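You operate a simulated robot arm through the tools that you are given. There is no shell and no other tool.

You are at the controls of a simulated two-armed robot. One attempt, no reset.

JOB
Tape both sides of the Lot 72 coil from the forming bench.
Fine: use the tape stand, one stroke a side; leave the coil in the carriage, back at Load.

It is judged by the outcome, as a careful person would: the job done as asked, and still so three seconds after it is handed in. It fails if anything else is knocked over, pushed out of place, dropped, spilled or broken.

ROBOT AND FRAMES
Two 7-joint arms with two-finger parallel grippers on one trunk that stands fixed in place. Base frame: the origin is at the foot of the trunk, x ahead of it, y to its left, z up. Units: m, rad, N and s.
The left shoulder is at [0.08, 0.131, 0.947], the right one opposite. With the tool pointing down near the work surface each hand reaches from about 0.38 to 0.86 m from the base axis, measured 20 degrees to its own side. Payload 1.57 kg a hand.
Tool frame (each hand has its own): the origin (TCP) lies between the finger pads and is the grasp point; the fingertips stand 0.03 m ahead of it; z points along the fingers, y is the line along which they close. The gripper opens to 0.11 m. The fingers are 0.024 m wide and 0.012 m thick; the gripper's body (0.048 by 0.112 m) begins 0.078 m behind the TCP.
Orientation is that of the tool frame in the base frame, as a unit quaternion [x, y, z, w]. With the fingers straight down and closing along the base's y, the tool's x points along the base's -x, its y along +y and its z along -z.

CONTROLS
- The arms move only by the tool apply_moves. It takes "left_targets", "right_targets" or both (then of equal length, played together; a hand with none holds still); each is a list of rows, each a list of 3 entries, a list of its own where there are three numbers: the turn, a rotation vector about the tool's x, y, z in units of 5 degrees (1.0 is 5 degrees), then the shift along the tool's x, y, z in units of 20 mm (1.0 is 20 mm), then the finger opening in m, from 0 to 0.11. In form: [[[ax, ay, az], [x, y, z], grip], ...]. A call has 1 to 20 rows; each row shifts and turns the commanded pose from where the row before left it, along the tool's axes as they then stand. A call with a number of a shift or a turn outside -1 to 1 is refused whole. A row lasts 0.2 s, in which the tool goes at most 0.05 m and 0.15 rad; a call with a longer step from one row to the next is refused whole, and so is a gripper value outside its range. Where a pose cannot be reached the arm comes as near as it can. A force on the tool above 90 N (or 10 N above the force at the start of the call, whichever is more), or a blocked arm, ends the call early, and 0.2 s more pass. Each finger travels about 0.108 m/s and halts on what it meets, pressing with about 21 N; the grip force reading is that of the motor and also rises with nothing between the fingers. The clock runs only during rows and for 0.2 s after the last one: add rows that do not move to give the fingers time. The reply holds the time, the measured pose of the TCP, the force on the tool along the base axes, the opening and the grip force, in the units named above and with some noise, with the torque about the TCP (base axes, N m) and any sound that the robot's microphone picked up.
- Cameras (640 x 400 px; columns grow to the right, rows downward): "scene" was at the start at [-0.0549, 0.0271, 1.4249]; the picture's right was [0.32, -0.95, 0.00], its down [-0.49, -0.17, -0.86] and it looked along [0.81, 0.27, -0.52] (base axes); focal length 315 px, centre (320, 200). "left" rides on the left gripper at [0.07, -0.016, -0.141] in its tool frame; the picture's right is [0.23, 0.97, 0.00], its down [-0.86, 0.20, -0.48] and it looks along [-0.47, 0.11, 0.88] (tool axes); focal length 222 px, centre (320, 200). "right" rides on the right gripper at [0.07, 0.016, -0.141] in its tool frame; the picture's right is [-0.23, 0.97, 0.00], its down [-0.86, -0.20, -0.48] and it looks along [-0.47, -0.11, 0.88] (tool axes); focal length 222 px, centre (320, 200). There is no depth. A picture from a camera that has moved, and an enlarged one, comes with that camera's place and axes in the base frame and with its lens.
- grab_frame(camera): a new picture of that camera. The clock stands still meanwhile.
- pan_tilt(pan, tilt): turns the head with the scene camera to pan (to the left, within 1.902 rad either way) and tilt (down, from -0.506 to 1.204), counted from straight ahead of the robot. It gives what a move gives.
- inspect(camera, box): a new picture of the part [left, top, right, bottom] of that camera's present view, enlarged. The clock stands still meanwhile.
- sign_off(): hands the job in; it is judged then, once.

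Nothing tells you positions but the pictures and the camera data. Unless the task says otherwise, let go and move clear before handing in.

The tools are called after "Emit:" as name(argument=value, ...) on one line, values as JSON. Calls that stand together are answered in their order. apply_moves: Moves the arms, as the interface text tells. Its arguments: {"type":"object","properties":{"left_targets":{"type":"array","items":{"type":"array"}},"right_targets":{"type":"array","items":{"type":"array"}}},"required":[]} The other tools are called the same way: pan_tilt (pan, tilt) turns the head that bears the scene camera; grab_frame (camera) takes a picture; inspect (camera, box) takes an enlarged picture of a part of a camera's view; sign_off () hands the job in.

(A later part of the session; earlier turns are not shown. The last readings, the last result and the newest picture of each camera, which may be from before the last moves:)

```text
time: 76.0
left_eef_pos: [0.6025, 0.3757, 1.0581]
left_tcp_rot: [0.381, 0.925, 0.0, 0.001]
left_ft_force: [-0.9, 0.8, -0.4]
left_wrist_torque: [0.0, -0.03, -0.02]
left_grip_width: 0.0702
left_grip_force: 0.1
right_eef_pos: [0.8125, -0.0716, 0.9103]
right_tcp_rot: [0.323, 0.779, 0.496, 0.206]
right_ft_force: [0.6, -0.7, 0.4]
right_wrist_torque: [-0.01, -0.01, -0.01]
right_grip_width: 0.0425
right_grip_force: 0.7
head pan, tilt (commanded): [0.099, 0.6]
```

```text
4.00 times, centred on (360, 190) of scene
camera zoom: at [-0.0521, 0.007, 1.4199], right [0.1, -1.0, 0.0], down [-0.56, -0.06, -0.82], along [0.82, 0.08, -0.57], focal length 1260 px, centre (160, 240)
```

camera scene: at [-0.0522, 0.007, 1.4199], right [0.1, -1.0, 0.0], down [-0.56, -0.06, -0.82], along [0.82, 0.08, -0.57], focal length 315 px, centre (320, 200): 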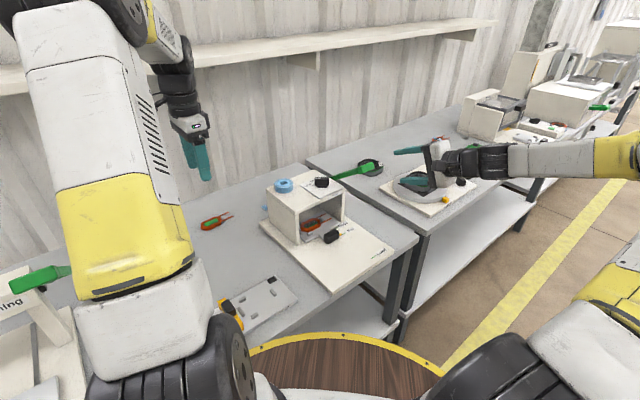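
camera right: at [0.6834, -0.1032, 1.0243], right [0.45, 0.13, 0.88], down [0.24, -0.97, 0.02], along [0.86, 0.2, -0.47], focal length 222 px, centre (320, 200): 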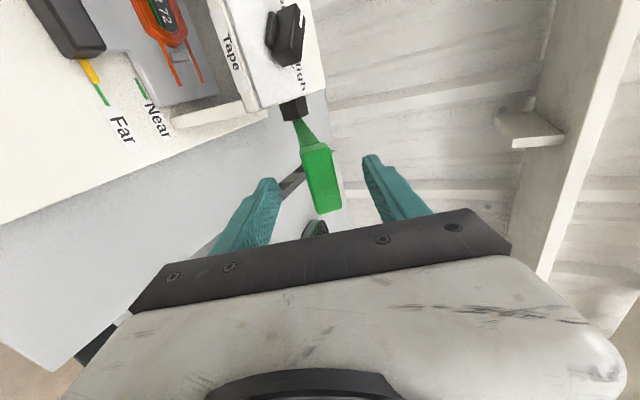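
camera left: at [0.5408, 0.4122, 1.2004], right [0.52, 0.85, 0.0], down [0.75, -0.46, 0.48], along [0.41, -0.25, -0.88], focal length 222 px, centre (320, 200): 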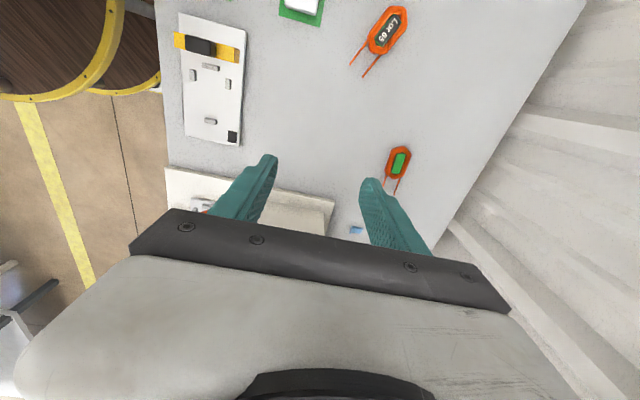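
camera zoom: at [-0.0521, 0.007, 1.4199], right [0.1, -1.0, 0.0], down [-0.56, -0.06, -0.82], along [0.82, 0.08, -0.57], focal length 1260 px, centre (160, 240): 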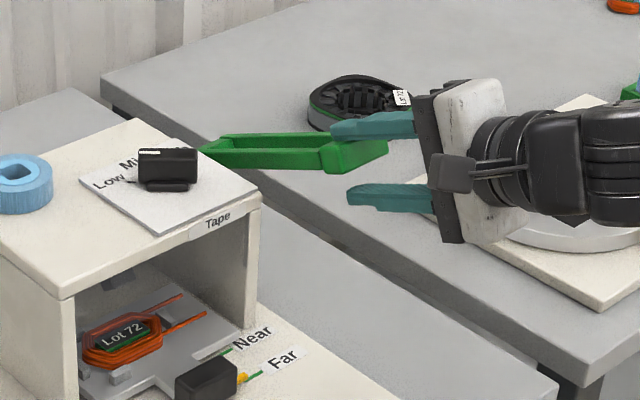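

The lever turns and a head is coming down inside the tunnel. Continuing the stroke.

Emit:
apply_moves(right_targets=[[[0, 0, 0], [0, -0.4, 0.02], 0.042], [[0, 0, 0], [0, -0.45, 0.05], 0.042], [[0, 0, 0], [0, -0.45, 0.07], 0.042], [[0, 0, 0], [0, -0.45, 0.1], 0.042], [[0, 0, 0], [0, 0, 0], 0.042]])

Emit:
inspect(camera="right", box=[240, 90, 420, 230])

Emit:
inspect(camera="scene", box=[290, 140, 430, 240])

```text
time: 77.2
left_eef_pos: [0.6015, 0.3747, 1.0591]
left_tcp_rot: [0.382, 0.924, 0.0, 0.0]
left_ft_force: [0.3, 0.6, -0.5]
left_wrist_torque: [-0.02, -0.02, 0.01]
left_grip_width: 0.07
left_grip_force: 0.1
right_eef_pos: [0.8036, -0.0791, 0.8777]
right_tcp_rot: [0.322, 0.78, 0.496, 0.205]
right_ft_force: [-0.1, 0.2, 0.9]
right_wrist_torque: [0.01, -0.06, -0.05]
right_grip_width: 0.0427
right_grip_force: 0.2
head pan, tilt (commanded): [0.099, 0.6]
```

```text
2.86 times, centred on (330, 160) of right
camera zoom: at [0.6694, -0.1157, 0.9514], right [0.45, 0.13, 0.88], down [0.24, -0.97, 0.02], along [0.86, 0.2, -0.47], focal length 635 px, centre (291, 314)
```

zoom: 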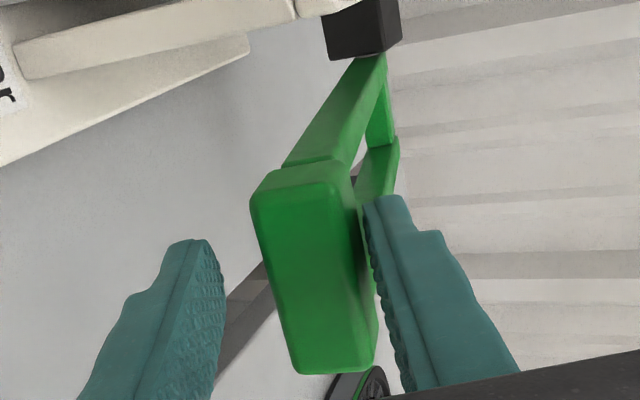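

```text
4.00 times, centred on (360, 190) of scene
camera zoom: at [-0.0521, 0.007, 1.4199], right [0.1, -1.0, 0.0], down [-0.56, -0.06, -0.82], along [0.82, 0.08, -0.57], focal length 1260 px, centre (160, 240)
```

zoom: 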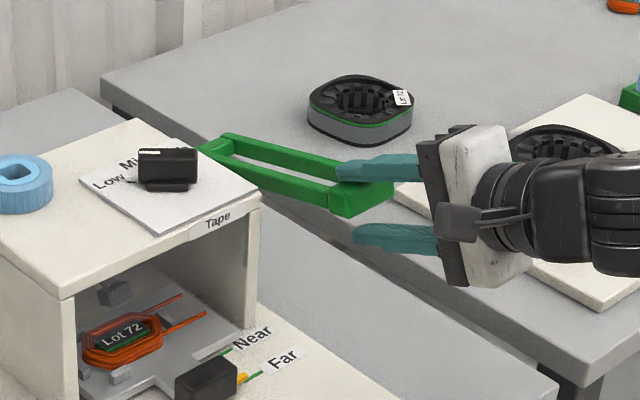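

Emit:
apply_moves(right_targets=[[[0, 0, 0], [0, -0.4, 0.12], 0.042], [[0, 0, 0], [0, -0.4, 0.14], 0.042], [[0, 0, 0], [0, -0.4, 0.16], 0.042], [[0, 0, 0], [0, 0, 0], 0.042]])

Emit:
inspect(camera="right", box=[240, 90, 420, 230])

Emit:
inspect(camera="scene", box=[290, 140, 430, 240])

```text
time: 78.2
left_eef_pos: [0.6023, 0.3758, 1.058]
left_tcp_rot: [0.381, 0.925, -0.001, 0.0]
left_ft_force: [0.3, 0.6, 0.2]
left_wrist_torque: [-0.02, 0.0, 0.03]
left_grip_width: 0.07
left_grip_force: 0.1
right_eef_pos: [0.8053, -0.0819, 0.8528]
right_tcp_rot: [0.322, 0.779, 0.496, 0.206]
right_ft_force: [0.5, -0.2, 1.0]
right_wrist_torque: [0.04, -0.03, 0.02]
right_grip_width: 0.0426
right_grip_force: 0.2
head pan, tilt (commanded): [0.099, 0.6]
```

```text
2.86 times, centred on (330, 160) of right
camera zoom: at [0.6694, -0.1184, 0.9255], right [0.45, 0.13, 0.88], down [0.24, -0.97, 0.02], along [0.86, 0.2, -0.47], focal length 635 px, centre (291, 314)
```

zoom: 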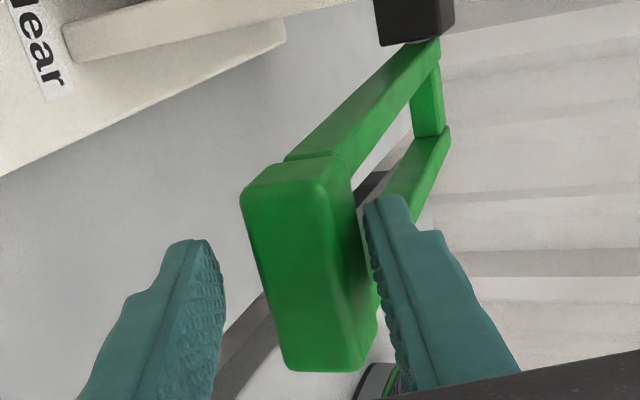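

```text
4.00 times, centred on (360, 190) of scene
camera zoom: at [-0.0521, 0.007, 1.4199], right [0.1, -1.0, 0.0], down [-0.56, -0.06, -0.82], along [0.82, 0.08, -0.57], focal length 1260 px, centre (160, 240)
```

zoom: 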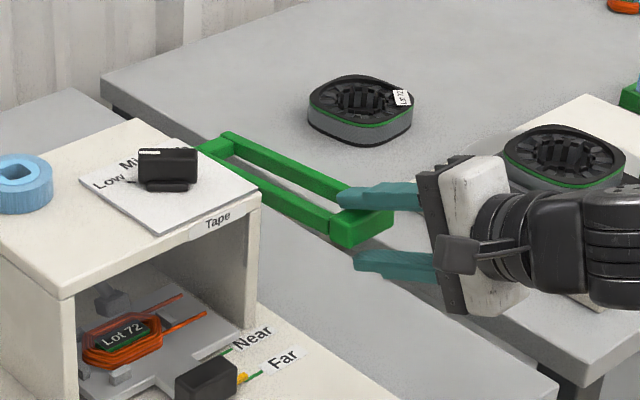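

Emit:
apply_moves(right_targets=[[[0, 0, 0], [0, -0.4, 0.18], 0.042], [[0, 0, 0], [0, -0.4, 0.2], 0.042], [[0, 0, 0], [0, -0.38, 0.22], 0.042], [[0, 0, 0], [0, 0, 0], 0.042]])

Emit:
inspect(camera="right", box=[240, 90, 420, 230])

Emit:
inspect(camera="scene", box=[290, 140, 430, 240])

```text
time: 79.2
left_eef_pos: [0.6011, 0.3751, 1.0578]
left_tcp_rot: [0.382, 0.924, 0.0, 0.001]
left_ft_force: [-0.5, 0.4, 0.7]
left_wrist_torque: [-0.01, -0.02, -0.03]
left_grip_width: 0.0702
left_grip_force: 0.0
right_eef_pos: [0.8051, -0.0802, 0.8257]
right_tcp_rot: [0.323, 0.779, 0.496, 0.205]
right_ft_force: [-0.4, 0.5, 0.7]
right_wrist_torque: [0.03, -0.03, 0.03]
right_grip_width: 0.043
right_grip_force: 0.8
head pan, tilt (commanded): [0.099, 0.6]
```

```text
2.86 times, centred on (330, 160) of right
camera zoom: at [0.6694, -0.1187, 0.8999], right [0.45, 0.13, 0.88], down [0.24, -0.97, 0.02], along [0.86, 0.2, -0.47], focal length 635 px, centre (291, 314)
```

zoom: 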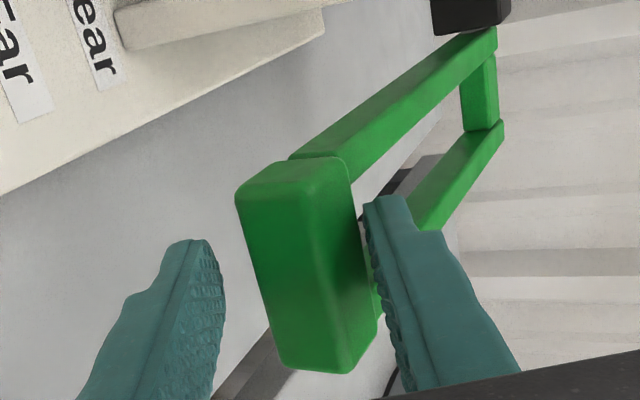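

```text
4.00 times, centred on (360, 190) of scene
camera zoom: at [-0.0521, 0.007, 1.4199], right [0.1, -1.0, 0.0], down [-0.56, -0.06, -0.82], along [0.82, 0.08, -0.57], focal length 1260 px, centre (160, 240)
```

zoom: 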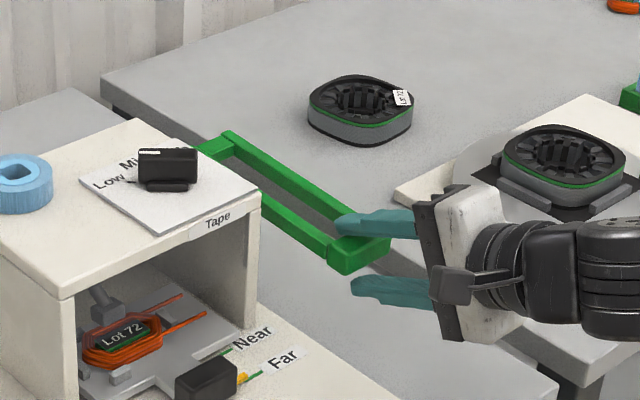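

The head is nearly on the coil's far side. A little more.

Emit:
apply_moves(right_targets=[[[0, 0, 0], [0, -0.35, 0.24], 0.042], [[0, 0, 0], [0, -0.3, 0.22], 0.042], [[0, 0, 0], [0, 0, 0], 0.042]])

Emit:
inspect(camera="scene", box=[290, 140, 430, 240])

Emit:
inspect(camera="scene", box=[290, 190, 360, 240])

```text
time: 80.0
left_eef_pos: [0.6024, 0.3758, 1.058]
left_tcp_rot: [0.381, 0.925, 0.0, -0.001]
left_ft_force: [0.2, 0.3, -0.3]
left_wrist_torque: [0.0, 0.01, 0.0]
left_grip_width: 0.0701
left_grip_force: 0.1
right_eef_pos: [0.8075, -0.0792, 0.8085]
right_tcp_rot: [0.322, 0.779, 0.496, 0.206]
right_ft_force: [-0.6, 0.2, 1.7]
right_wrist_torque: [0.05, -0.02, 0.0]
right_grip_width: 0.0429
right_grip_force: 0.1
head pan, tilt (commanded): [0.099, 0.6]
```

```text
4.00 times, centred on (360, 190) of scene
camera zoom: at [-0.0522, 0.007, 1.4199], right [0.1, -1.0, 0.0], down [-0.56, -0.06, -0.82], along [0.82, 0.08, -0.57], focal length 1260 px, centre (160, 240)
```

zoom: 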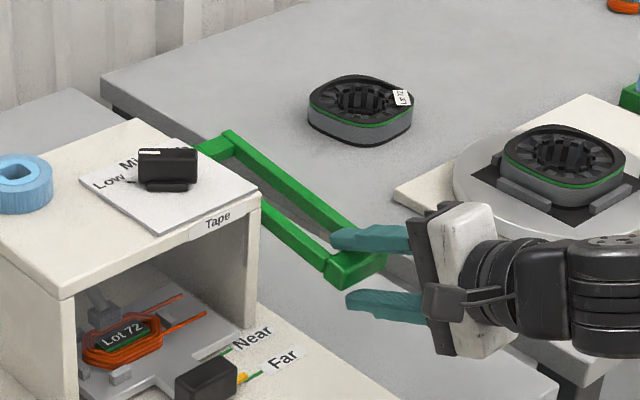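

```text
8.00 times, centred on (325, 215) of scene
camera zoom: at [-0.0522, 0.007, 1.4199], right [0.1, -1.0, 0.0], down [-0.56, -0.06, -0.82], along [0.82, 0.08, -0.57], focal length 2520 px, centre (280, 80)
```

zoom: 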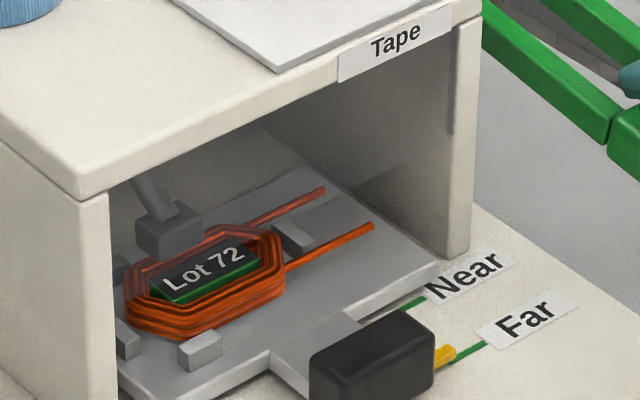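

Emit:
apply_moves(right_targets=[[[0, 0, 0], [0, -0.25, 0.2], 0.042], [[0, 0, 0], [0, -0.2, 0.17], 0.042], [[0, 0, 0], [0, 0, 0], 0.042]])

Emit:
inspect(camera="scene", box=[290, 190, 360, 240])

Emit:
inspect(camera="right", box=[240, 90, 420, 230])

```text
time: 80.8
left_eef_pos: [0.6015, 0.3755, 1.0586]
left_tcp_rot: [0.381, 0.924, 0.001, -0.001]
left_ft_force: [-0.1, -0.1, -0.6]
left_wrist_torque: [0.0, 0.0, -0.01]
left_grip_width: 0.0699
left_grip_force: 0.1
right_eef_pos: [0.8073, -0.0759, 0.7986]
right_tcp_rot: [0.322, 0.779, 0.496, 0.206]
right_ft_force: [0.6, -0.4, 4.2]
right_wrist_torque: [0.09, -0.06, -0.04]
right_grip_width: 0.0457
right_grip_force: 2.3
head pan, tilt (commanded): [0.099, 0.6]
```

```text
8.00 times, centred on (325, 215) of scene
camera zoom: at [-0.0523, 0.007, 1.4199], right [0.1, -1.0, 0.0], down [-0.56, -0.06, -0.82], along [0.82, 0.08, -0.57], focal length 2520 px, centre (280, 80)
```

zoom: 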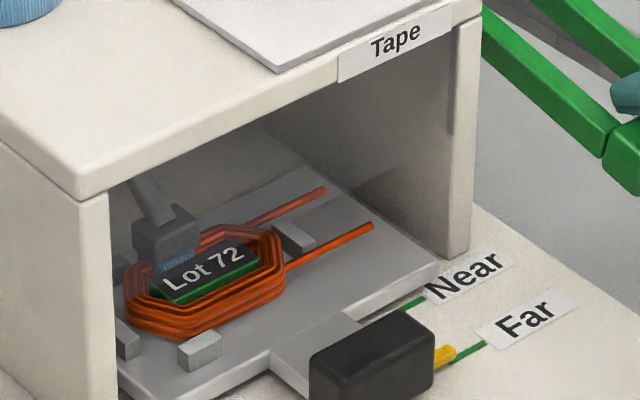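

```text
2.86 times, centred on (330, 160) of right
camera zoom: at [0.6726, -0.1134, 0.8731], right [0.45, 0.13, 0.88], down [0.24, -0.97, 0.02], along [0.86, 0.2, -0.47], focal length 635 px, centre (291, 314)
```

zoom: 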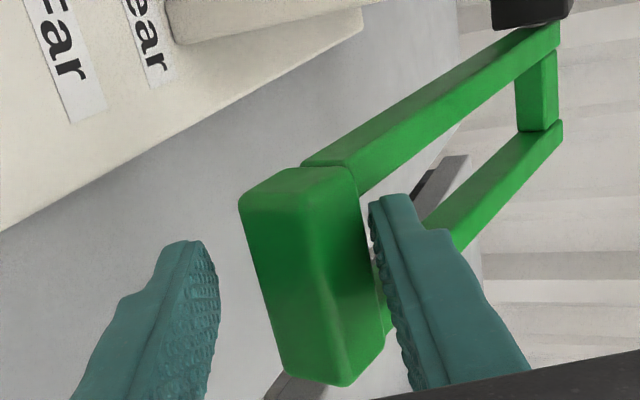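

Blue tape is on the coil's far side: that stroke worked. I'll raise the lever back up the same arc before moving the carriage.

Emit:
apply_moves(right_targets=[[[0, 0, 0], [0, 0.2, -0.17], 0.042], [[0, 0, 0], [0, 0.25, -0.2], 0.04], [[0, 0, 0], [0, 0.3, -0.22], 0.04], [[0, 0, 0], [0, 0.35, -0.24], 0.04], [[0, 0, 0], [0, 0.38, -0.22], 0.04], [[0, 0, 0], [0, 0.4, -0.2], 0.04], [[0, 0, 0], [0, 0.4, -0.18], 0.04], [[0, 0, 0], [0, 0, 0], 0.04]])

Emit:
inspect(camera="scene", box=[290, 140, 430, 240])

Emit:
inspect(camera="right", box=[240, 90, 420, 230])

```text
time: 82.5
left_eef_pos: [0.6017, 0.3755, 1.0602]
left_tcp_rot: [0.381, 0.924, 0.001, 0.0]
left_ft_force: [-0.3, -0.5, -0.3]
left_wrist_torque: [0.01, 0.01, -0.04]
left_grip_width: 0.0701
left_grip_force: 0.1
right_eef_pos: [0.8052, -0.0812, 0.8527]
right_tcp_rot: [0.323, 0.779, 0.497, 0.205]
right_ft_force: [-0.6, 0.4, 1.1]
right_wrist_torque: [0.01, -0.02, 0.0]
right_grip_width: 0.0408
right_grip_force: 0.5
head pan, tilt (commanded): [0.099, 0.6]
```

```text
4.00 times, centred on (360, 190) of scene
camera zoom: at [-0.0521, 0.007, 1.4199], right [0.1, -1.0, 0.0], down [-0.56, -0.06, -0.82], along [0.82, 0.08, -0.57], focal length 1260 px, centre (160, 240)
```

zoom: 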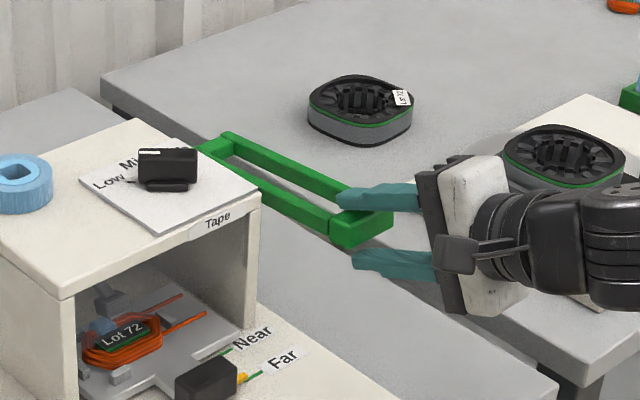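

```text
2.86 times, centred on (330, 160) of right
camera zoom: at [0.6695, -0.1178, 0.9257], right [0.45, 0.13, 0.88], down [0.24, -0.97, 0.02], along [0.86, 0.2, -0.47], focal length 635 px, centre (291, 314)
```

zoom: 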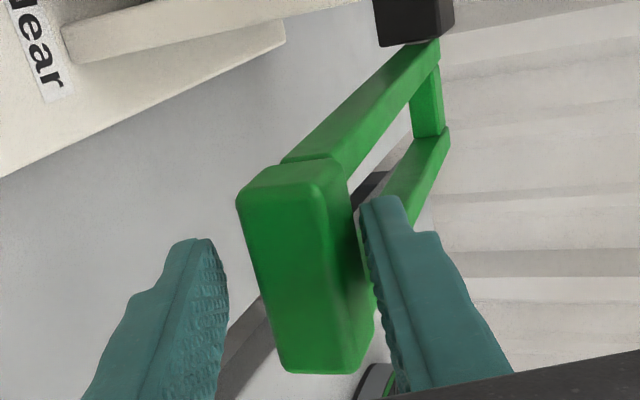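

The lever springs back with the hand and blue tape shows on the far side. Following it up to rest.

Emit:
apply_moves(right_targets=[[[0, 0, 0], [0, 0.4, -0.16], 0.042], [[0, 0, 0], [0, 0.4, -0.14], 0.042], [[0, 0, 0], [0, 0.4, -0.12], 0.042], [[0, 0, 0], [0, 0.45, -0.1], 0.042], [[0, 0, 0], [0, 0.45, -0.07], 0.042], [[0, 0, 0], [0, 0.45, -0.05], 0.042], [[0, 0, 0], [0, 0.4, -0.02], 0.042], [[0, 0, 0], [0, 0.4, 0], 0.042], [[0, 0, 0], [0, 0.5, 0.03], 0.042], [[0, 0, 0], [0, 0.5, 0.06], 0.042], [[0, 0, 0], [0, 0.4, 0.05], 0.042], [[0, 0, 0], [0, 0.3, 0], 0.042], [[0, 0, 0], [0, 0, 0], 0.042]])

Emit:
inspect(camera="scene", box=[290, 140, 430, 240])

Emit:
inspect(camera="right", box=[240, 90, 420, 230])

Emit:
inspect(camera="scene", box=[290, 190, 360, 240])

```text
time: 85.3
left_eef_pos: [0.6018, 0.3744, 1.0581]
left_tcp_rot: [0.381, 0.925, 0.0, 0.0]
left_ft_force: [-0.3, 0.4, -0.1]
left_wrist_torque: [-0.02, 0.01, 0.0]
left_grip_width: 0.0697
left_grip_force: 0.1
right_eef_pos: [0.8265, -0.0575, 0.9481]
right_tcp_rot: [0.323, 0.779, 0.497, 0.206]
right_ft_force: [0.6, -0.1, -1.1]
right_wrist_torque: [-0.01, 0.0, 0.0]
right_grip_width: 0.0421
right_grip_force: 0.1
head pan, tilt (commanded): [0.099, 0.6]
```

```text
4.00 times, centred on (360, 190) of scene
camera zoom: at [-0.0521, 0.007, 1.4199], right [0.1, -1.0, 0.0], down [-0.56, -0.06, -0.82], along [0.82, 0.08, -0.57], focal length 1260 px, centre (160, 240)
```

zoom: 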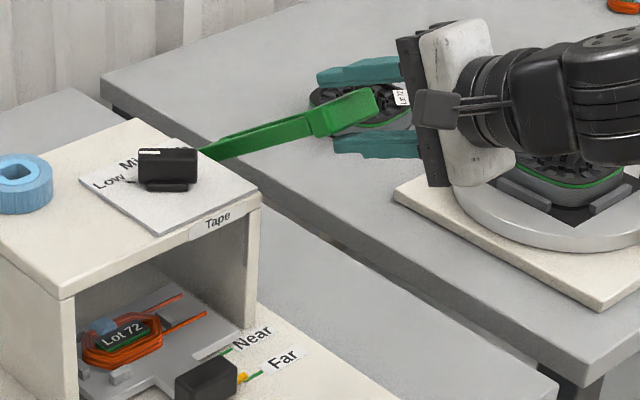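

```text
2.86 times, centred on (330, 160) of right
camera zoom: at [0.6922, -0.0951, 1.0224], right [0.45, 0.13, 0.88], down [0.24, -0.97, 0.02], along [0.86, 0.2, -0.47], focal length 635 px, centre (291, 314)
```

zoom: 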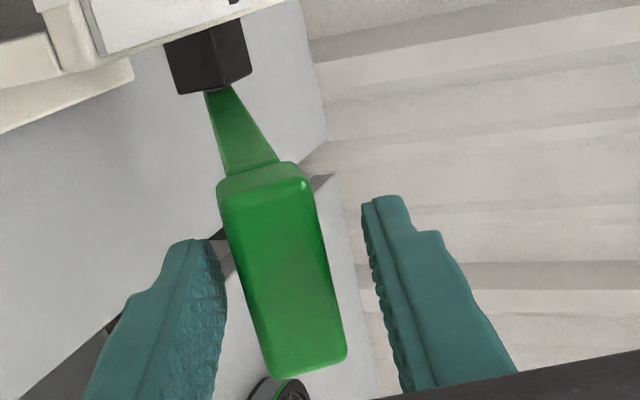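

```text
8.00 times, centred on (325, 215) of scene
camera zoom: at [-0.0521, 0.007, 1.4199], right [0.1, -1.0, 0.0], down [-0.56, -0.06, -0.82], along [0.82, 0.08, -0.57], focal length 2520 px, centre (280, 80)
```

zoom: 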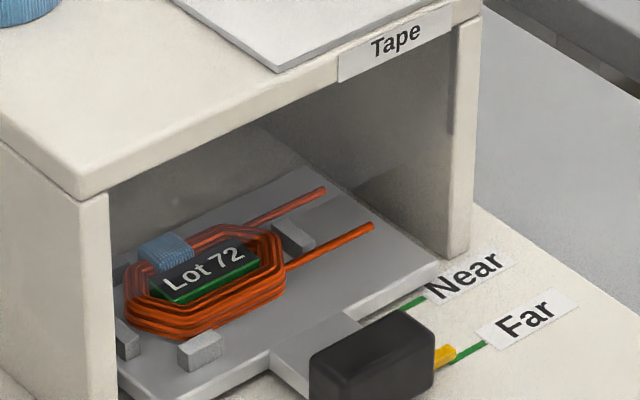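

Far side taped, head and lever back at rest. Now I'll back the right hand out of the lever and reverse my path to the knob.

Emit:
apply_moves(right_targets=[[[0, 0, 0], [0, 0, 0], 0.055], [[0, 0, 0], [0, 0, 0], 0.07], [[0, 0, 0], [0, 0, -0.5], 0.07], [[0, 0, 0], [0, 0, -1], 0.07], [[0, 0, 0], [0, 0, -1], 0.07], [[0, 0, 0], [0, 0, -1], 0.07], [[0, 0, 0], [0, 0, -1], 0.07], [[0, 0, 0], [0, 0, -1], 0.07], [[0, 0, 0], [0, 0, -1], 0.07], [[0, 0, 0], [0, 0, -0.8], 0.07], [[0, 0, 0], [0.85, -0.52, -0.3], 0.07], [[0, 0, 0], [0.85, -0.52, -0.3], 0.07], [[0, 0, 0], [0.85, -0.52, -0.3], 0.07], [[0, 0, 0], [0.85, -0.52, -0.3], 0.07], [[0, 0, 0], [0, 0, 0], 0.07]])

Emit:
apply_moves(right_targets=[[[1, 0, 0], [0, 0, 0], 0.07], [[1, 0, 0], [0, 0, 0], 0.07], [[1, 0, 0], [0, 0, 0], 0.07], [[1, 0, 0], [0, 0, 0], 0.07], [[1, 0, 0], [0, 0, 0], 0.07], [[1, 0, 0], [0, 0, 0], 0.07], [[1, 0, 0], [0, 0, 0], 0.075], [[0, 0, -1], [0, 0, 0], 0.08], [[0, 0, -1], [0, 0, 0], 0.085], [[0, 0, -1], [0, 0, 0], 0.085], [[0, 0, -1], [0, 0, 0], 0.085], [[0, 0, -1], [0, 0, 0], 0.085], [[0, 0, -1], [0, 0, 0], 0.085], [[0, 0, -1], [0, 0, 0], 0.085], [[0, 0, -1], [0, 0, 0], 0.085], [[0, 0, -1], [0, 0, 0], 0.085], [[0, 0, -1], [0, 0, 0], 0.085], [[0, 0, -1], [0, 0, 0], 0.085], [[0, 0, -1], [0, 0, 0], 0.085], [[0, 0, -1], [0, 0, 0], 0.085]])

Emit:
apply_moves(right_targets=[[[0, 0, -1], [0, 0, 0], 0.085], [[0, 0, -1], [0, 0, 0], 0.085], [[0, 0, -1], [0, 0, 0], 0.085], [[0, 0, -1], [0, 0, 0], 0.085], [[0, 0, -1], [0, 0, 0], 0.085], [[0, 0, 0], [0, 0, 0], 0.085]])

Emit:
grab_frame(camera="right")

```text
time: 88.5
left_eef_pos: [0.6026, 0.3755, 1.0582]
left_tcp_rot: [0.381, 0.925, 0.0, 0.001]
left_ft_force: [-0.3, -0.5, -0.1]
left_wrist_torque: [-0.03, -0.03, 0.0]
left_grip_width: 0.0697
left_grip_force: 0.1
right_eef_pos: [0.6563, -0.1313, 0.9824]
right_tcp_rot: [0.322, 0.779, 0.496, 0.206]
right_ft_force: [-0.1, 0.0, -0.5]
right_wrist_torque: [0.02, 0.0, 0.01]
right_grip_width: 0.0701
right_grip_force: 0.0
head pan, tilt (commanded): [0.099, 0.6]
```

```text
time: 92.8
left_eef_pos: [0.6016, 0.3752, 1.0577]
left_tcp_rot: [0.382, 0.924, 0.0, 0.0]
left_ft_force: [0.0, -0.1, 0.2]
left_wrist_torque: [-0.01, -0.01, -0.03]
left_grip_width: 0.07
left_grip_force: 0.1
right_eef_pos: [0.6572, -0.1324, 0.9834]
right_tcp_rot: [-0.168, 0.951, 0.148, 0.212]
right_ft_force: [0.0, 0.2, -1.2]
right_wrist_torque: [-0.02, -0.03, 0.02]
right_grip_width: 0.0848
right_grip_force: 0.0
head pan, tilt (commanded): [0.099, 0.6]
```

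```text
time: 94.2
left_eef_pos: [0.6004, 0.3747, 1.0575]
left_tcp_rot: [0.381, 0.925, 0.0, 0.001]
left_ft_force: [0.0, 0.4, -0.7]
left_wrist_torque: [0.0, 0.01, 0.01]
left_grip_width: 0.0698
left_grip_force: 0.1
right_eef_pos: [0.657, -0.1311, 0.9826]
right_tcp_rot: [-0.371, 0.892, 0.1, 0.239]
right_ft_force: [-0.2, -0.5, -0.3]
right_wrist_torque: [0.01, 0.02, -0.02]
right_grip_width: 0.085
right_grip_force: 0.0
head pan, tilt (commanded): [0.099, 0.6]
```

```text
taken
camera right: at [0.5531, -0.2132, 1.0686], right [-0.55, 0.83, 0.11], down [0.5, 0.21, 0.84], along [0.67, 0.52, -0.53], focal length 222 px, centre (320, 200)
```

right: 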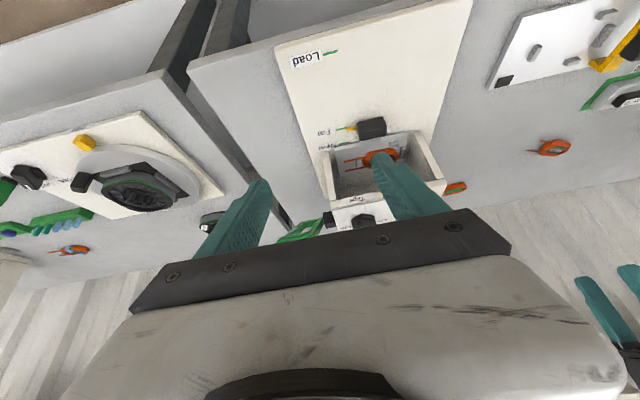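

Back at the knob's approach pose. Returning to the knob along the reverse path, stopping slightly short to check.

Emit:
apply_moves(right_targets=[[[0, 0, 0], [0, 0, 1], 0.085], [[0, 0, 0], [0, 1, 1], 0.085], [[0, 0, 0], [0, 1, 1], 0.085], [[0, 0, 0], [-0.5, 1, 1], 0.085], [[0, 0, 0], [-0.5, 1, 1], 0.085], [[0, 0, 0], [-0.5, 0.5, 1], 0.085], [[0, 0, 0], [0, 0, 1], 0.085], [[0, 0, 0], [0, 0, 1], 0.085], [[0, 0, 0], [0, 0, 1], 0.085], [[0, 0, 0], [0, 0, 1], 0.085], [[0, 0, 0], [0, 0, 1], 0.085], [[0, 0, 0], [0, 0, 0.5], 0.085], [[0, 0, 0], [0, 0, 0], 0.085]])

Emit:
inspect(camera="right", box=[230, 110, 420, 240])

Emit:
inspect(camera="scene", box=[260, 150, 400, 260])

```text
time: 97.0
left_eef_pos: [0.6013, 0.3749, 1.0563]
left_tcp_rot: [0.381, 0.925, 0.0, 0.0]
left_ft_force: [-0.1, -0.8, 0.2]
left_wrist_torque: [-0.01, -0.01, 0.03]
left_grip_width: 0.0701
left_grip_force: 0.1
right_eef_pos: [0.694, 0.0343, 0.7973]
right_tcp_rot: [-0.37, 0.892, 0.099, 0.239]
right_ft_force: [0.4, 0.3, -0.4]
right_wrist_torque: [-0.01, 0.0, -0.01]
right_grip_width: 0.0852
right_grip_force: 0.1
head pan, tilt (commanded): [0.099, 0.6]
```

```text
3.08 times, centred on (325, 175) of right
camera zoom: at [0.5897, -0.0477, 0.8843], right [-0.55, 0.83, 0.11], down [0.5, 0.21, 0.84], along [0.67, 0.52, -0.53], focal length 684 px, centre (305, 277)
```

zoom: 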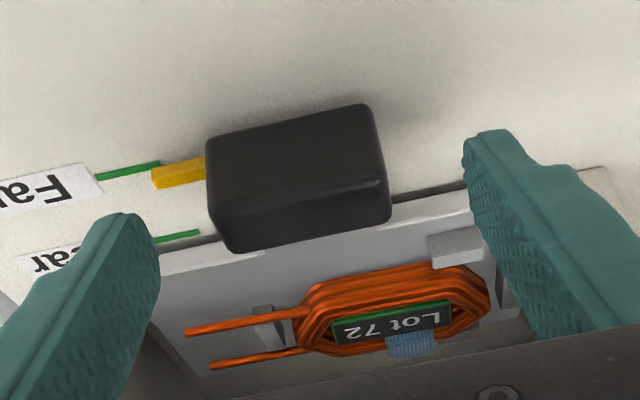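

```text
3.64 times, centred on (330, 205) of scene
camera zoom: at [-0.0521, 0.007, 1.4199], right [0.1, -1.0, 0.0], down [-0.56, -0.06, -0.82], along [0.82, 0.08, -0.57], focal length 1145 px, centre (284, 182)
```

zoom: 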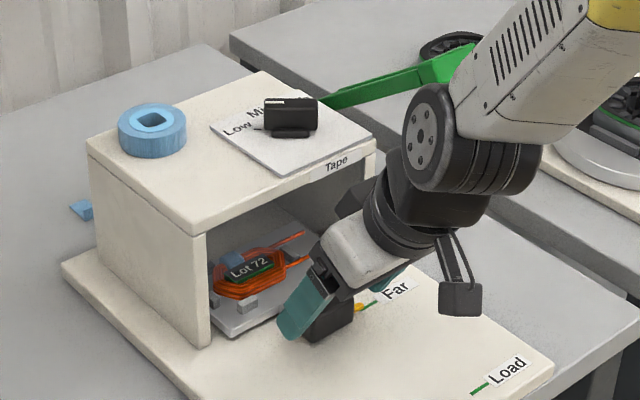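

The knob is between the open fingers and the lever is well behind the arm. Closing the last 20 mm and gripping.

Emit:
apply_moves(right_targets=[[[0, 0, 0], [0, 0, 0.5], 0.085], [[0, 0, 0], [0, 0, 0.5], 0.085], [[0, 0, 0], [0, 0, 0], 0.085], [[0, 0, 0], [0, 0, 0], 0.07], [[0, 0, 0], [0, 0, 0], 0.06], [[0, 0, 0], [0, 0, 0], 0.055], [[0, 0, 0], [0, 0, 0], 0.05], [[0, 0, 0], [0, 0, 0], 0.045], [[0, 0, 0], [0, 0, 0], 0.04], [[0, 0, 0], [0, 0, 0], 0.035]])

Emit:
inspect(camera="right", box=[230, 110, 420, 240])

```text
time: 99.2
left_eef_pos: [0.6013, 0.3756, 1.0584]
left_tcp_rot: [0.381, 0.924, 0.0, 0.0]
left_ft_force: [0.2, -1.0, -0.2]
left_wrist_torque: [0.0, -0.02, 0.0]
left_grip_width: 0.0697
left_grip_force: 0.1
right_eef_pos: [0.7024, 0.0393, 0.7798]
right_tcp_rot: [-0.37, 0.892, 0.1, 0.239]
right_ft_force: [2.5, -3.0, -0.3]
right_wrist_torque: [-0.16, -0.28, -0.08]
right_grip_width: 0.05
right_grip_force: 44.5
head pan, tilt (commanded): [0.099, 0.6]
```

```text
3.08 times, centred on (325, 175) of right
camera zoom: at [0.5974, -0.0421, 0.8668], right [-0.55, 0.83, 0.11], down [0.5, 0.21, 0.84], along [0.67, 0.52, -0.53], focal length 684 px, centre (305, 277)
```

zoom: 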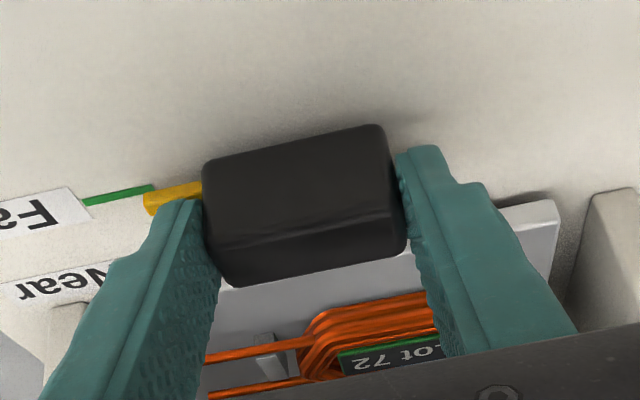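

Gripped. Sliding from Far to Near (about 37.5 mm).

Emit:
apply_moves(right_targets=[[[0, 0, 0], [-0.26, 0, 0.149], 0.035], [[0, 0, 0], [-0.434, 0, 0.249], 0.035], [[0, 0, 0], [-0.434, 0, 0.249], 0.035], [[0, 0, 0], [-0.347, 0, 0.199], 0.035], [[0, 0, 0], [-0.13, 0, 0.075], 0.035], [[0, 0, 0], [0, 0, 0], 0.035]])

Emit:
inspect(camera="right", box=[230, 110, 420, 240])

Emit:
inspect(camera="scene", box=[260, 150, 400, 260])

```text
time: 100.5
left_eef_pos: [0.6016, 0.3735, 1.0578]
left_tcp_rot: [0.38, 0.925, 0.0, 0.0]
left_ft_force: [-0.6, -0.2, 0.6]
left_wrist_torque: [0.0, 0.02, 0.02]
left_grip_width: 0.0701
left_grip_force: 0.0
right_eef_pos: [0.7271, 0.0661, 0.7808]
right_tcp_rot: [-0.369, 0.892, 0.1, 0.239]
right_ft_force: [-2.1, 0.3, -3.7]
right_wrist_torque: [-0.16, 0.15, -0.53]
right_grip_width: 0.05
right_grip_force: 45.2
head pan, tilt (commanded): [0.099, 0.6]
```

```text
3.08 times, centred on (325, 175) of right
camera zoom: at [0.6239, -0.016, 0.8669], right [-0.55, 0.83, 0.11], down [0.5, 0.21, 0.84], along [0.67, 0.52, -0.53], focal length 684 px, centre (305, 277)
```

zoom: 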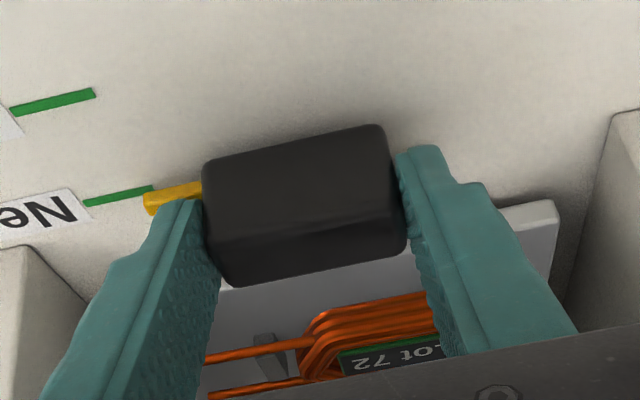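

```text
3.64 times, centred on (330, 205) of scene
camera zoom: at [-0.0521, 0.0071, 1.4199], right [0.1, -0.99, 0.0], down [-0.56, -0.06, -0.82], along [0.82, 0.08, -0.57], focal length 1145 px, centre (284, 182)
```

zoom: 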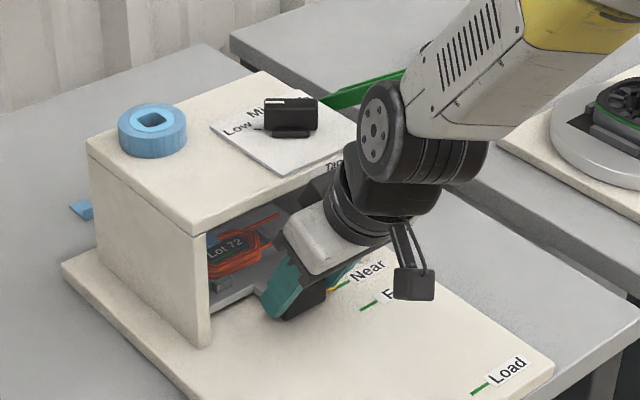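

The pointer is exactly on Near. Releasing the knob and retracting, then back to the lever pose.

Emit:
apply_moves(right_targets=[[[0, 0, 0], [0, 0, 0], 0.055], [[0, 0, 0], [0, 0, 0], 0.065], [[0, 0, 0], [0, 0, 0], 0.075], [[0, 0, 0], [0, 0, 0], 0.085], [[0, 0, 0], [0, 0, 0], 0.085]])

Emit:
inspect(camera="right", box=[230, 110, 420, 240])

```text
time: 101.8
left_eef_pos: [0.6021, 0.3759, 1.058]
left_tcp_rot: [0.381, 0.925, -0.001, 0.0]
left_ft_force: [0.0, 0.2, 0.5]
left_wrist_torque: [0.0, -0.02, -0.01]
left_grip_width: 0.0699
left_grip_force: 0.0
right_eef_pos: [0.7293, 0.0649, 0.7802]
right_tcp_rot: [-0.37, 0.892, 0.099, 0.239]
right_ft_force: [-0.6, -0.1, 0.6]
right_wrist_torque: [-0.01, 0.03, 0.01]
right_grip_width: 0.0851
right_grip_force: 0.0
head pan, tilt (commanded): [0.099, 0.6]
```

```text
3.08 times, centred on (325, 175) of right
camera zoom: at [0.6241, -0.0165, 0.8671], right [-0.55, 0.83, 0.11], down [0.5, 0.21, 0.84], along [0.67, 0.52, -0.53], focal length 684 px, centre (305, 277)
```

zoom: 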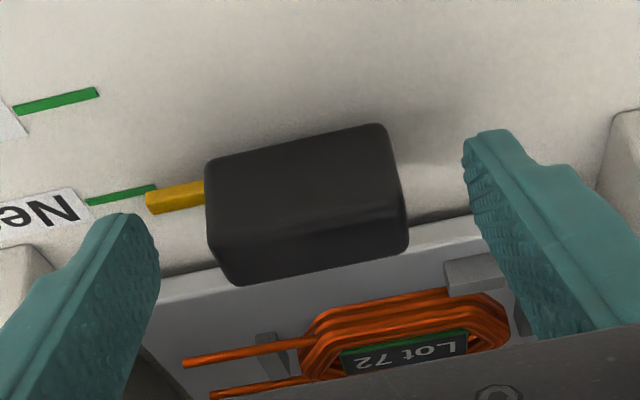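

Emit:
apply_moves(right_targets=[[[0, 0, 0], [0, 0, -0.5], 0.085], [[0, 0, 0], [0, 0, -1], 0.085], [[0, 0, 0], [0, 0, -1], 0.085], [[0, 0, 0], [0, 0, -1], 0.085], [[0, 0, 0], [0, 0, -1], 0.085], [[0, 0, 0], [0, 0, -1], 0.085], [[0, 0, 0], [0, 0, -1], 0.085], [[0, 0, 0], [0.815, 0, -0.468], 0.085], [[0, 0, 0], [0.815, 0, -0.468], 0.085], [[0, 0, 0], [0.5, -0.5, -1], 0.085], [[0, 0, 0], [0.5, -1, -1], 0.085], [[0, 0, 0], [0.5, -1, -1], 0.085], [[0, 0, 0], [0, -1, -1], 0.085], [[0, 0, 0], [0, -1, -1], 0.085], [[0, 0, 0], [0, 0, -1], 0.085], [[0, 0, 0], [0, 0, 0], 0.085]])

Emit:
apply_moves(right_targets=[[[0, 0, 1], [0, 0, 0], 0.085], [[0, 0, 1], [0, 0, 0], 0.085], [[0, 0, 1], [0, 0, 0], 0.085], [[0, 0, 1], [0, 0, 0], 0.085], [[0, 0, 1], [0, 0, 0], 0.085], [[0, 0, 1], [0, 0, 0], 0.085], [[0, 0, 1], [0, 0, 0], 0.085], [[0, 0, 1], [0, 0, 0], 0.085], [[0, 0, 1], [0, 0, 0], 0.085], [[0, 0, 1], [0, 0, 0], 0.085], [[0, 0, 1], [0, 0, 0], 0.085], [[0, 0, 1], [0, 0, 0], 0.085], [[0, 0, 1], [0, 0, 0], 0.085], [[0, 0, 1], [0, 0, 0], 0.085], [[0, 0, 1], [0, 0, 0], 0.085], [[0, 0, 1], [0, 0, 0], 0.085], [[0, 0, 1], [0, 0, 0], 0.085], [[0, 0, 1], [0, 0, 0], 0.085], [[0, 0, 0], [0, 0, 0], 0.085]])

Emit:
apply_moves(right_targets=[[[-1, 0, 0], [0, 0, 0], 0.085], [[-1, 0, 0], [0, 0, 0], 0.08], [[-1, 0, 0], [0, 0, 0], 0.075], [[-1, 0, 0], [0, 0, 0], 0.07], [[-1, 0, 0], [0, 0, 0], 0.07], [[-1, 0, 0], [0, 0, 0], 0.07], [[-1, 0, 0], [0, 0, 0], 0.07], [[0, 0, 0], [-0.85, 0.52, 0.3], 0.07], [[0, 0, 0], [-0.85, 0.52, 0.3], 0.07], [[0, 0, 0], [-0.85, 0.52, 0.3], 0.07], [[0, 0, 0], [-0.85, 0.52, 0.3], 0.07], [[0, 0, 0], [0, 0, 0], 0.07]])

Emit:
inspect(camera="right", box=[270, 70, 370, 190])

Emit:
inspect(camera="scene", box=[260, 140, 460, 260])

```text
time: 105.2
left_eef_pos: [0.6019, 0.3756, 1.0588]
left_tcp_rot: [0.381, 0.925, 0.0, 0.0]
left_ft_force: [-0.6, -0.7, 0.2]
left_wrist_torque: [0.0, 0.0, -0.03]
left_grip_width: 0.07
left_grip_force: 0.0
right_eef_pos: [0.6577, -0.1334, 0.9837]
right_tcp_rot: [-0.37, 0.892, 0.1, 0.239]
right_ft_force: [0.8, -0.2, 0.1]
right_wrist_torque: [0.0, 0.02, 0.0]
right_grip_width: 0.0851
right_grip_force: 0.0
head pan, tilt (commanded): [0.099, 0.6]
```

```text
time: 109.2
left_eef_pos: [0.602, 0.3747, 1.058]
left_tcp_rot: [0.382, 0.924, 0.001, -0.001]
left_ft_force: [-0.6, 0.3, 0.2]
left_wrist_torque: [-0.02, 0.01, 0.02]
left_grip_width: 0.0697
left_grip_force: 0.0
right_eef_pos: [0.6565, -0.1298, 0.9815]
right_tcp_rot: [0.37, 0.892, 0.239, 0.099]
right_ft_force: [-0.3, -1.0, 0.3]
right_wrist_torque: [0.0, -0.01, 0.01]
right_grip_width: 0.0849
right_grip_force: 0.0
head pan, tilt (commanded): [0.099, 0.6]
```

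```text
time: 111.8
left_eef_pos: [0.6021, 0.3751, 1.0587]
left_tcp_rot: [0.381, 0.925, 0.0, 0.0]
left_ft_force: [-0.4, -0.6, 0.9]
left_wrist_torque: [0.02, 0.0, 0.03]
left_grip_width: 0.0701
left_grip_force: 0.0
right_eef_pos: [0.7347, -0.1519, 1.012]
right_tcp_rot: [0.323, 0.779, 0.497, 0.206]
right_ft_force: [-0.1, -0.3, -0.1]
right_wrist_torque: [-0.03, -0.02, -0.05]
right_grip_width: 0.0697
right_grip_force: 0.0
head pan, tilt (commanded): [0.099, 0.6]
```

```text
3.33 times, centred on (320, 130) of right
camera zoom: at [0.5993, -0.1881, 1.0843], right [0.45, 0.13, 0.88], down [0.24, -0.97, 0.02], along [0.86, 0.2, -0.47], focal length 740 px, centre (320, 433)
```

zoom: 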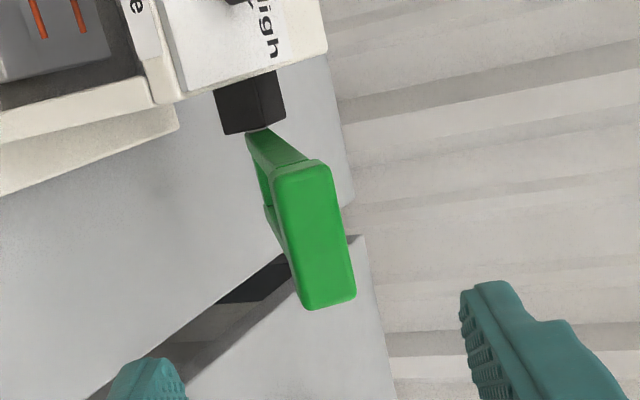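

```text
3.20 times, centred on (360, 200) of scene
camera zoom: at [-0.0522, 0.007, 1.4199], right [0.1, -1.0, 0.0], down [-0.56, -0.06, -0.82], along [0.82, 0.08, -0.57], focal length 1008 px, centre (192, 200)
```

zoom: 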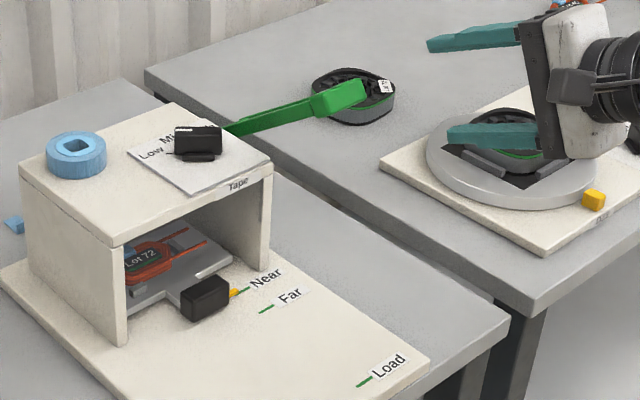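

The carriage holds at Near and the lever is at rest in the same place. Approaching and caging the handle again.

Emit:
apply_moves(right_targets=[[[0, 0, 0], [-0.04, 0, 1], 0.07], [[0, 0, 0], [0, 0, 1], 0.07], [[0, 0, 0], [0, 0, 1], 0.07], [[0, 0, 0], [0, 0, 1], 0.07], [[0, 0, 0], [0, 0, 1], 0.07], [[0, 0, 0], [0, 0, 1], 0.07], [[0, 0, 0], [0, 0, 0.7], 0.07], [[0, 0, 0], [0, 0, 0.6], 0.07], [[0, 0, 0], [0, 0, 0], 0.055], [[0, 0, 0], [0, 0, 0], 0.045], [[0, 0, 0], [0, 0, 0], 0.042]])

Emit:
inspect(camera="right", box=[240, 90, 420, 230])

Emit:
inspect(camera="scene", box=[290, 140, 430, 240])

```text
time: 114.2
left_eef_pos: [0.6015, 0.3756, 1.0586]
left_tcp_rot: [0.38, 0.925, 0.0, 0.0]
left_ft_force: [-0.8, -0.5, -0.6]
left_wrist_torque: [0.03, -0.04, 0.0]
left_grip_width: 0.0701
left_grip_force: 0.0
right_eef_pos: [0.8279, -0.0591, 0.9493]
right_tcp_rot: [0.323, 0.779, 0.496, 0.206]
right_ft_force: [0.3, -0.1, -0.3]
right_wrist_torque: [0.01, 0.0, 0.0]
right_grip_width: 0.042
right_grip_force: 0.2
head pan, tilt (commanded): [0.099, 0.6]
```

```text
2.86 times, centred on (330, 160) of right
camera zoom: at [0.6926, -0.0954, 1.0226], right [0.45, 0.13, 0.88], down [0.24, -0.97, 0.02], along [0.86, 0.2, -0.47], focal length 635 px, centre (291, 314)
```

zoom: 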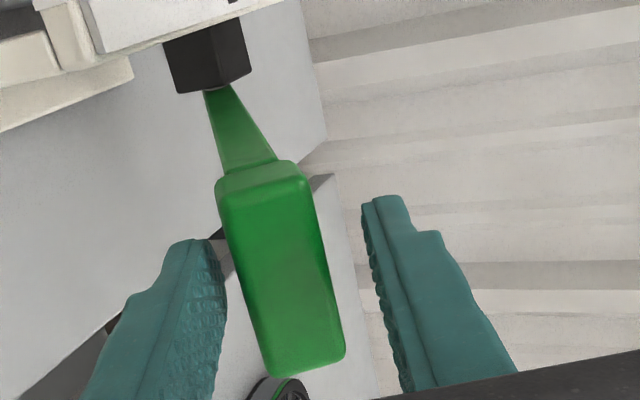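

```text
4.00 times, centred on (360, 190) of scene
camera zoom: at [-0.0521, 0.007, 1.4199], right [0.1, -0.99, 0.0], down [-0.56, -0.06, -0.82], along [0.82, 0.08, -0.57], focal length 1260 px, centre (160, 240)
```

zoom: 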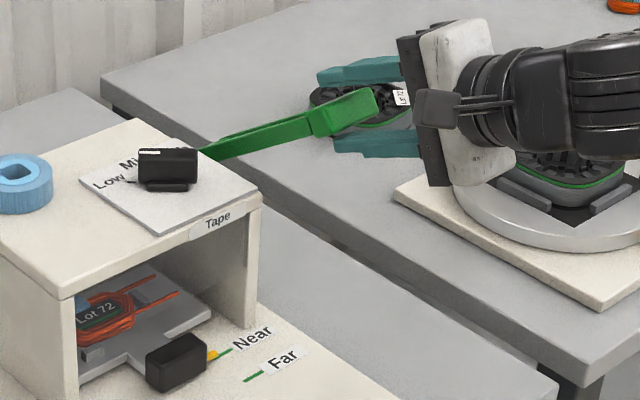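

Second stroke: pressing the handle down along the same arc.

Emit:
apply_moves(right_targets=[[[0, 0, 0], [0, -0.3, 0], 0.042], [[0, 0, 0], [0, -0.4, -0.05], 0.042], [[0, 0, 0], [0, -0.5, -0.06], 0.042], [[0, 0, 0], [0, -0.5, -0.03], 0.042], [[0, 0, 0], [0, -0.4, 0], 0.042], [[0, 0, 0], [0, -0.4, 0.02], 0.042], [[0, 0, 0], [0, -0.45, 0.05], 0.042], [[0, 0, 0], [0, -0.45, 0.07], 0.042], [[0, 0, 0], [0, -0.45, 0.1], 0.042], [[0, 0, 0], [0, -0.4, 0.12], 0.042], [[0, 0, 0], [0, -0.4, 0.14], 0.042], [[0, 0, 0], [0, -0.4, 0.16], 0.042], [[0, 0, 0], [0, -0.4, 0.18], 0.042], [[0, 0, 0], [0, -0.4, 0.2], 0.042], [[0, 0, 0], [0, -0.38, 0.22], 0.042], [[0, 0, 0], [0, -0.35, 0.24], 0.042], [[0, 0, 0], [0, -0.3, 0.22], 0.042], [[0, 0, 0], [0, 0, 0], 0.042]])

Emit:
inspect(camera="scene", box=[290, 140, 430, 240])

Emit:
inspect(camera="scene", box=[290, 190, 360, 240])

```text
time: 118.0
left_eef_pos: [0.602, 0.3751, 1.0587]
left_tcp_rot: [0.381, 0.924, 0.0, -0.001]
left_ft_force: [0.1, 0.2, 0.8]
left_wrist_torque: [0.02, -0.01, 0.01]
left_grip_width: 0.0699
left_grip_force: 0.1
right_eef_pos: [0.8078, -0.0796, 0.8088]
right_tcp_rot: [0.322, 0.779, 0.496, 0.206]
right_ft_force: [0.4, -0.1, 1.1]
right_wrist_torque: [0.01, -0.04, 0.0]
right_grip_width: 0.0432
right_grip_force: 0.5
head pan, tilt (commanded): [0.099, 0.6]
```

```text
4.00 times, centred on (360, 190) of scene
camera zoom: at [-0.0522, 0.007, 1.4199], right [0.1, -1.0, 0.0], down [-0.56, -0.06, -0.82], along [0.82, 0.08, -0.57], focal length 1260 px, centre (160, 240)
```

zoom: 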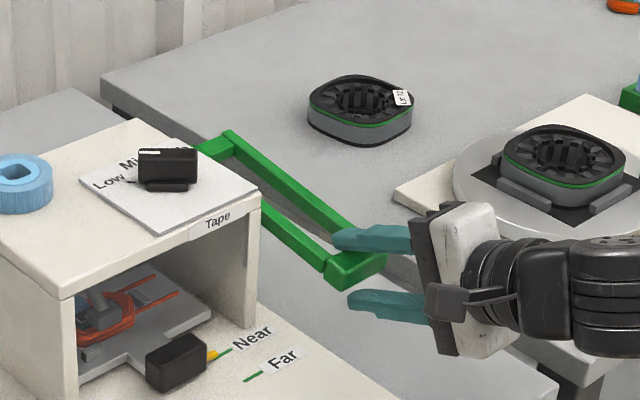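

```text
8.00 times, centred on (325, 215) of scene
camera zoom: at [-0.0522, 0.007, 1.4199], right [0.1, -1.0, 0.0], down [-0.56, -0.06, -0.82], along [0.82, 0.08, -0.57], focal length 2520 px, centre (280, 80)
```

zoom: 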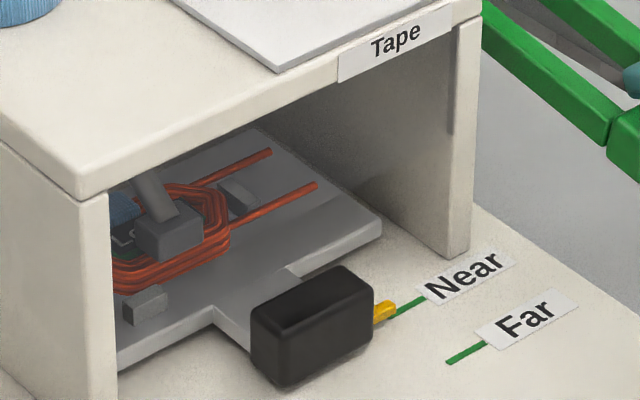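

The head is over the coil's near side. Finishing the stroke.

Emit:
apply_moves(right_targets=[[[0, 0, 0], [0, -0.25, 0.2], 0.042], [[0, 0, 0], [0, -0.2, 0.17], 0.042], [[0, 0, 0], [0, 0, 0], 0.042]])

Emit:
inspect(camera="scene", box=[290, 190, 360, 240])

```text
time: 118.8
left_eef_pos: [0.6015, 0.3755, 1.0592]
left_tcp_rot: [0.381, 0.924, 0.0, 0.0]
left_ft_force: [-0.2, 0.6, -0.2]
left_wrist_torque: [-0.01, 0.02, 0.04]
left_grip_width: 0.0702
left_grip_force: 0.0
right_eef_pos: [0.8102, -0.0771, 0.7993]
right_tcp_rot: [0.323, 0.779, 0.496, 0.205]
right_ft_force: [-1.2, 0.4, 4.9]
right_wrist_torque: [0.11, -0.05, 0.0]
right_grip_width: 0.046
right_grip_force: 2.2
head pan, tilt (commanded): [0.099, 0.6]
```

```text
8.00 times, centred on (325, 215) of scene
camera zoom: at [-0.0523, 0.007, 1.4199], right [0.1, -1.0, 0.0], down [-0.56, -0.06, -0.83], along [0.82, 0.08, -0.56], focal length 2520 px, centre (280, 80)
```

zoom: 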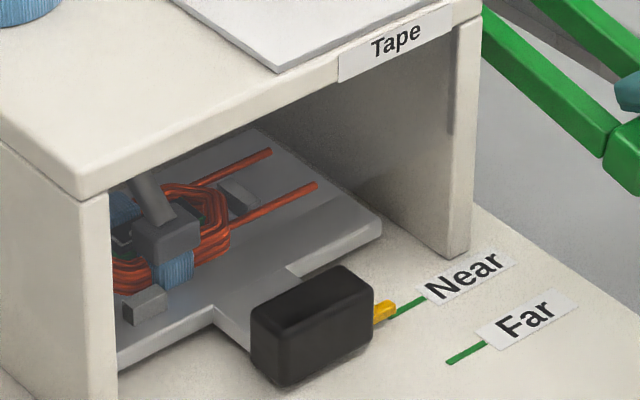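

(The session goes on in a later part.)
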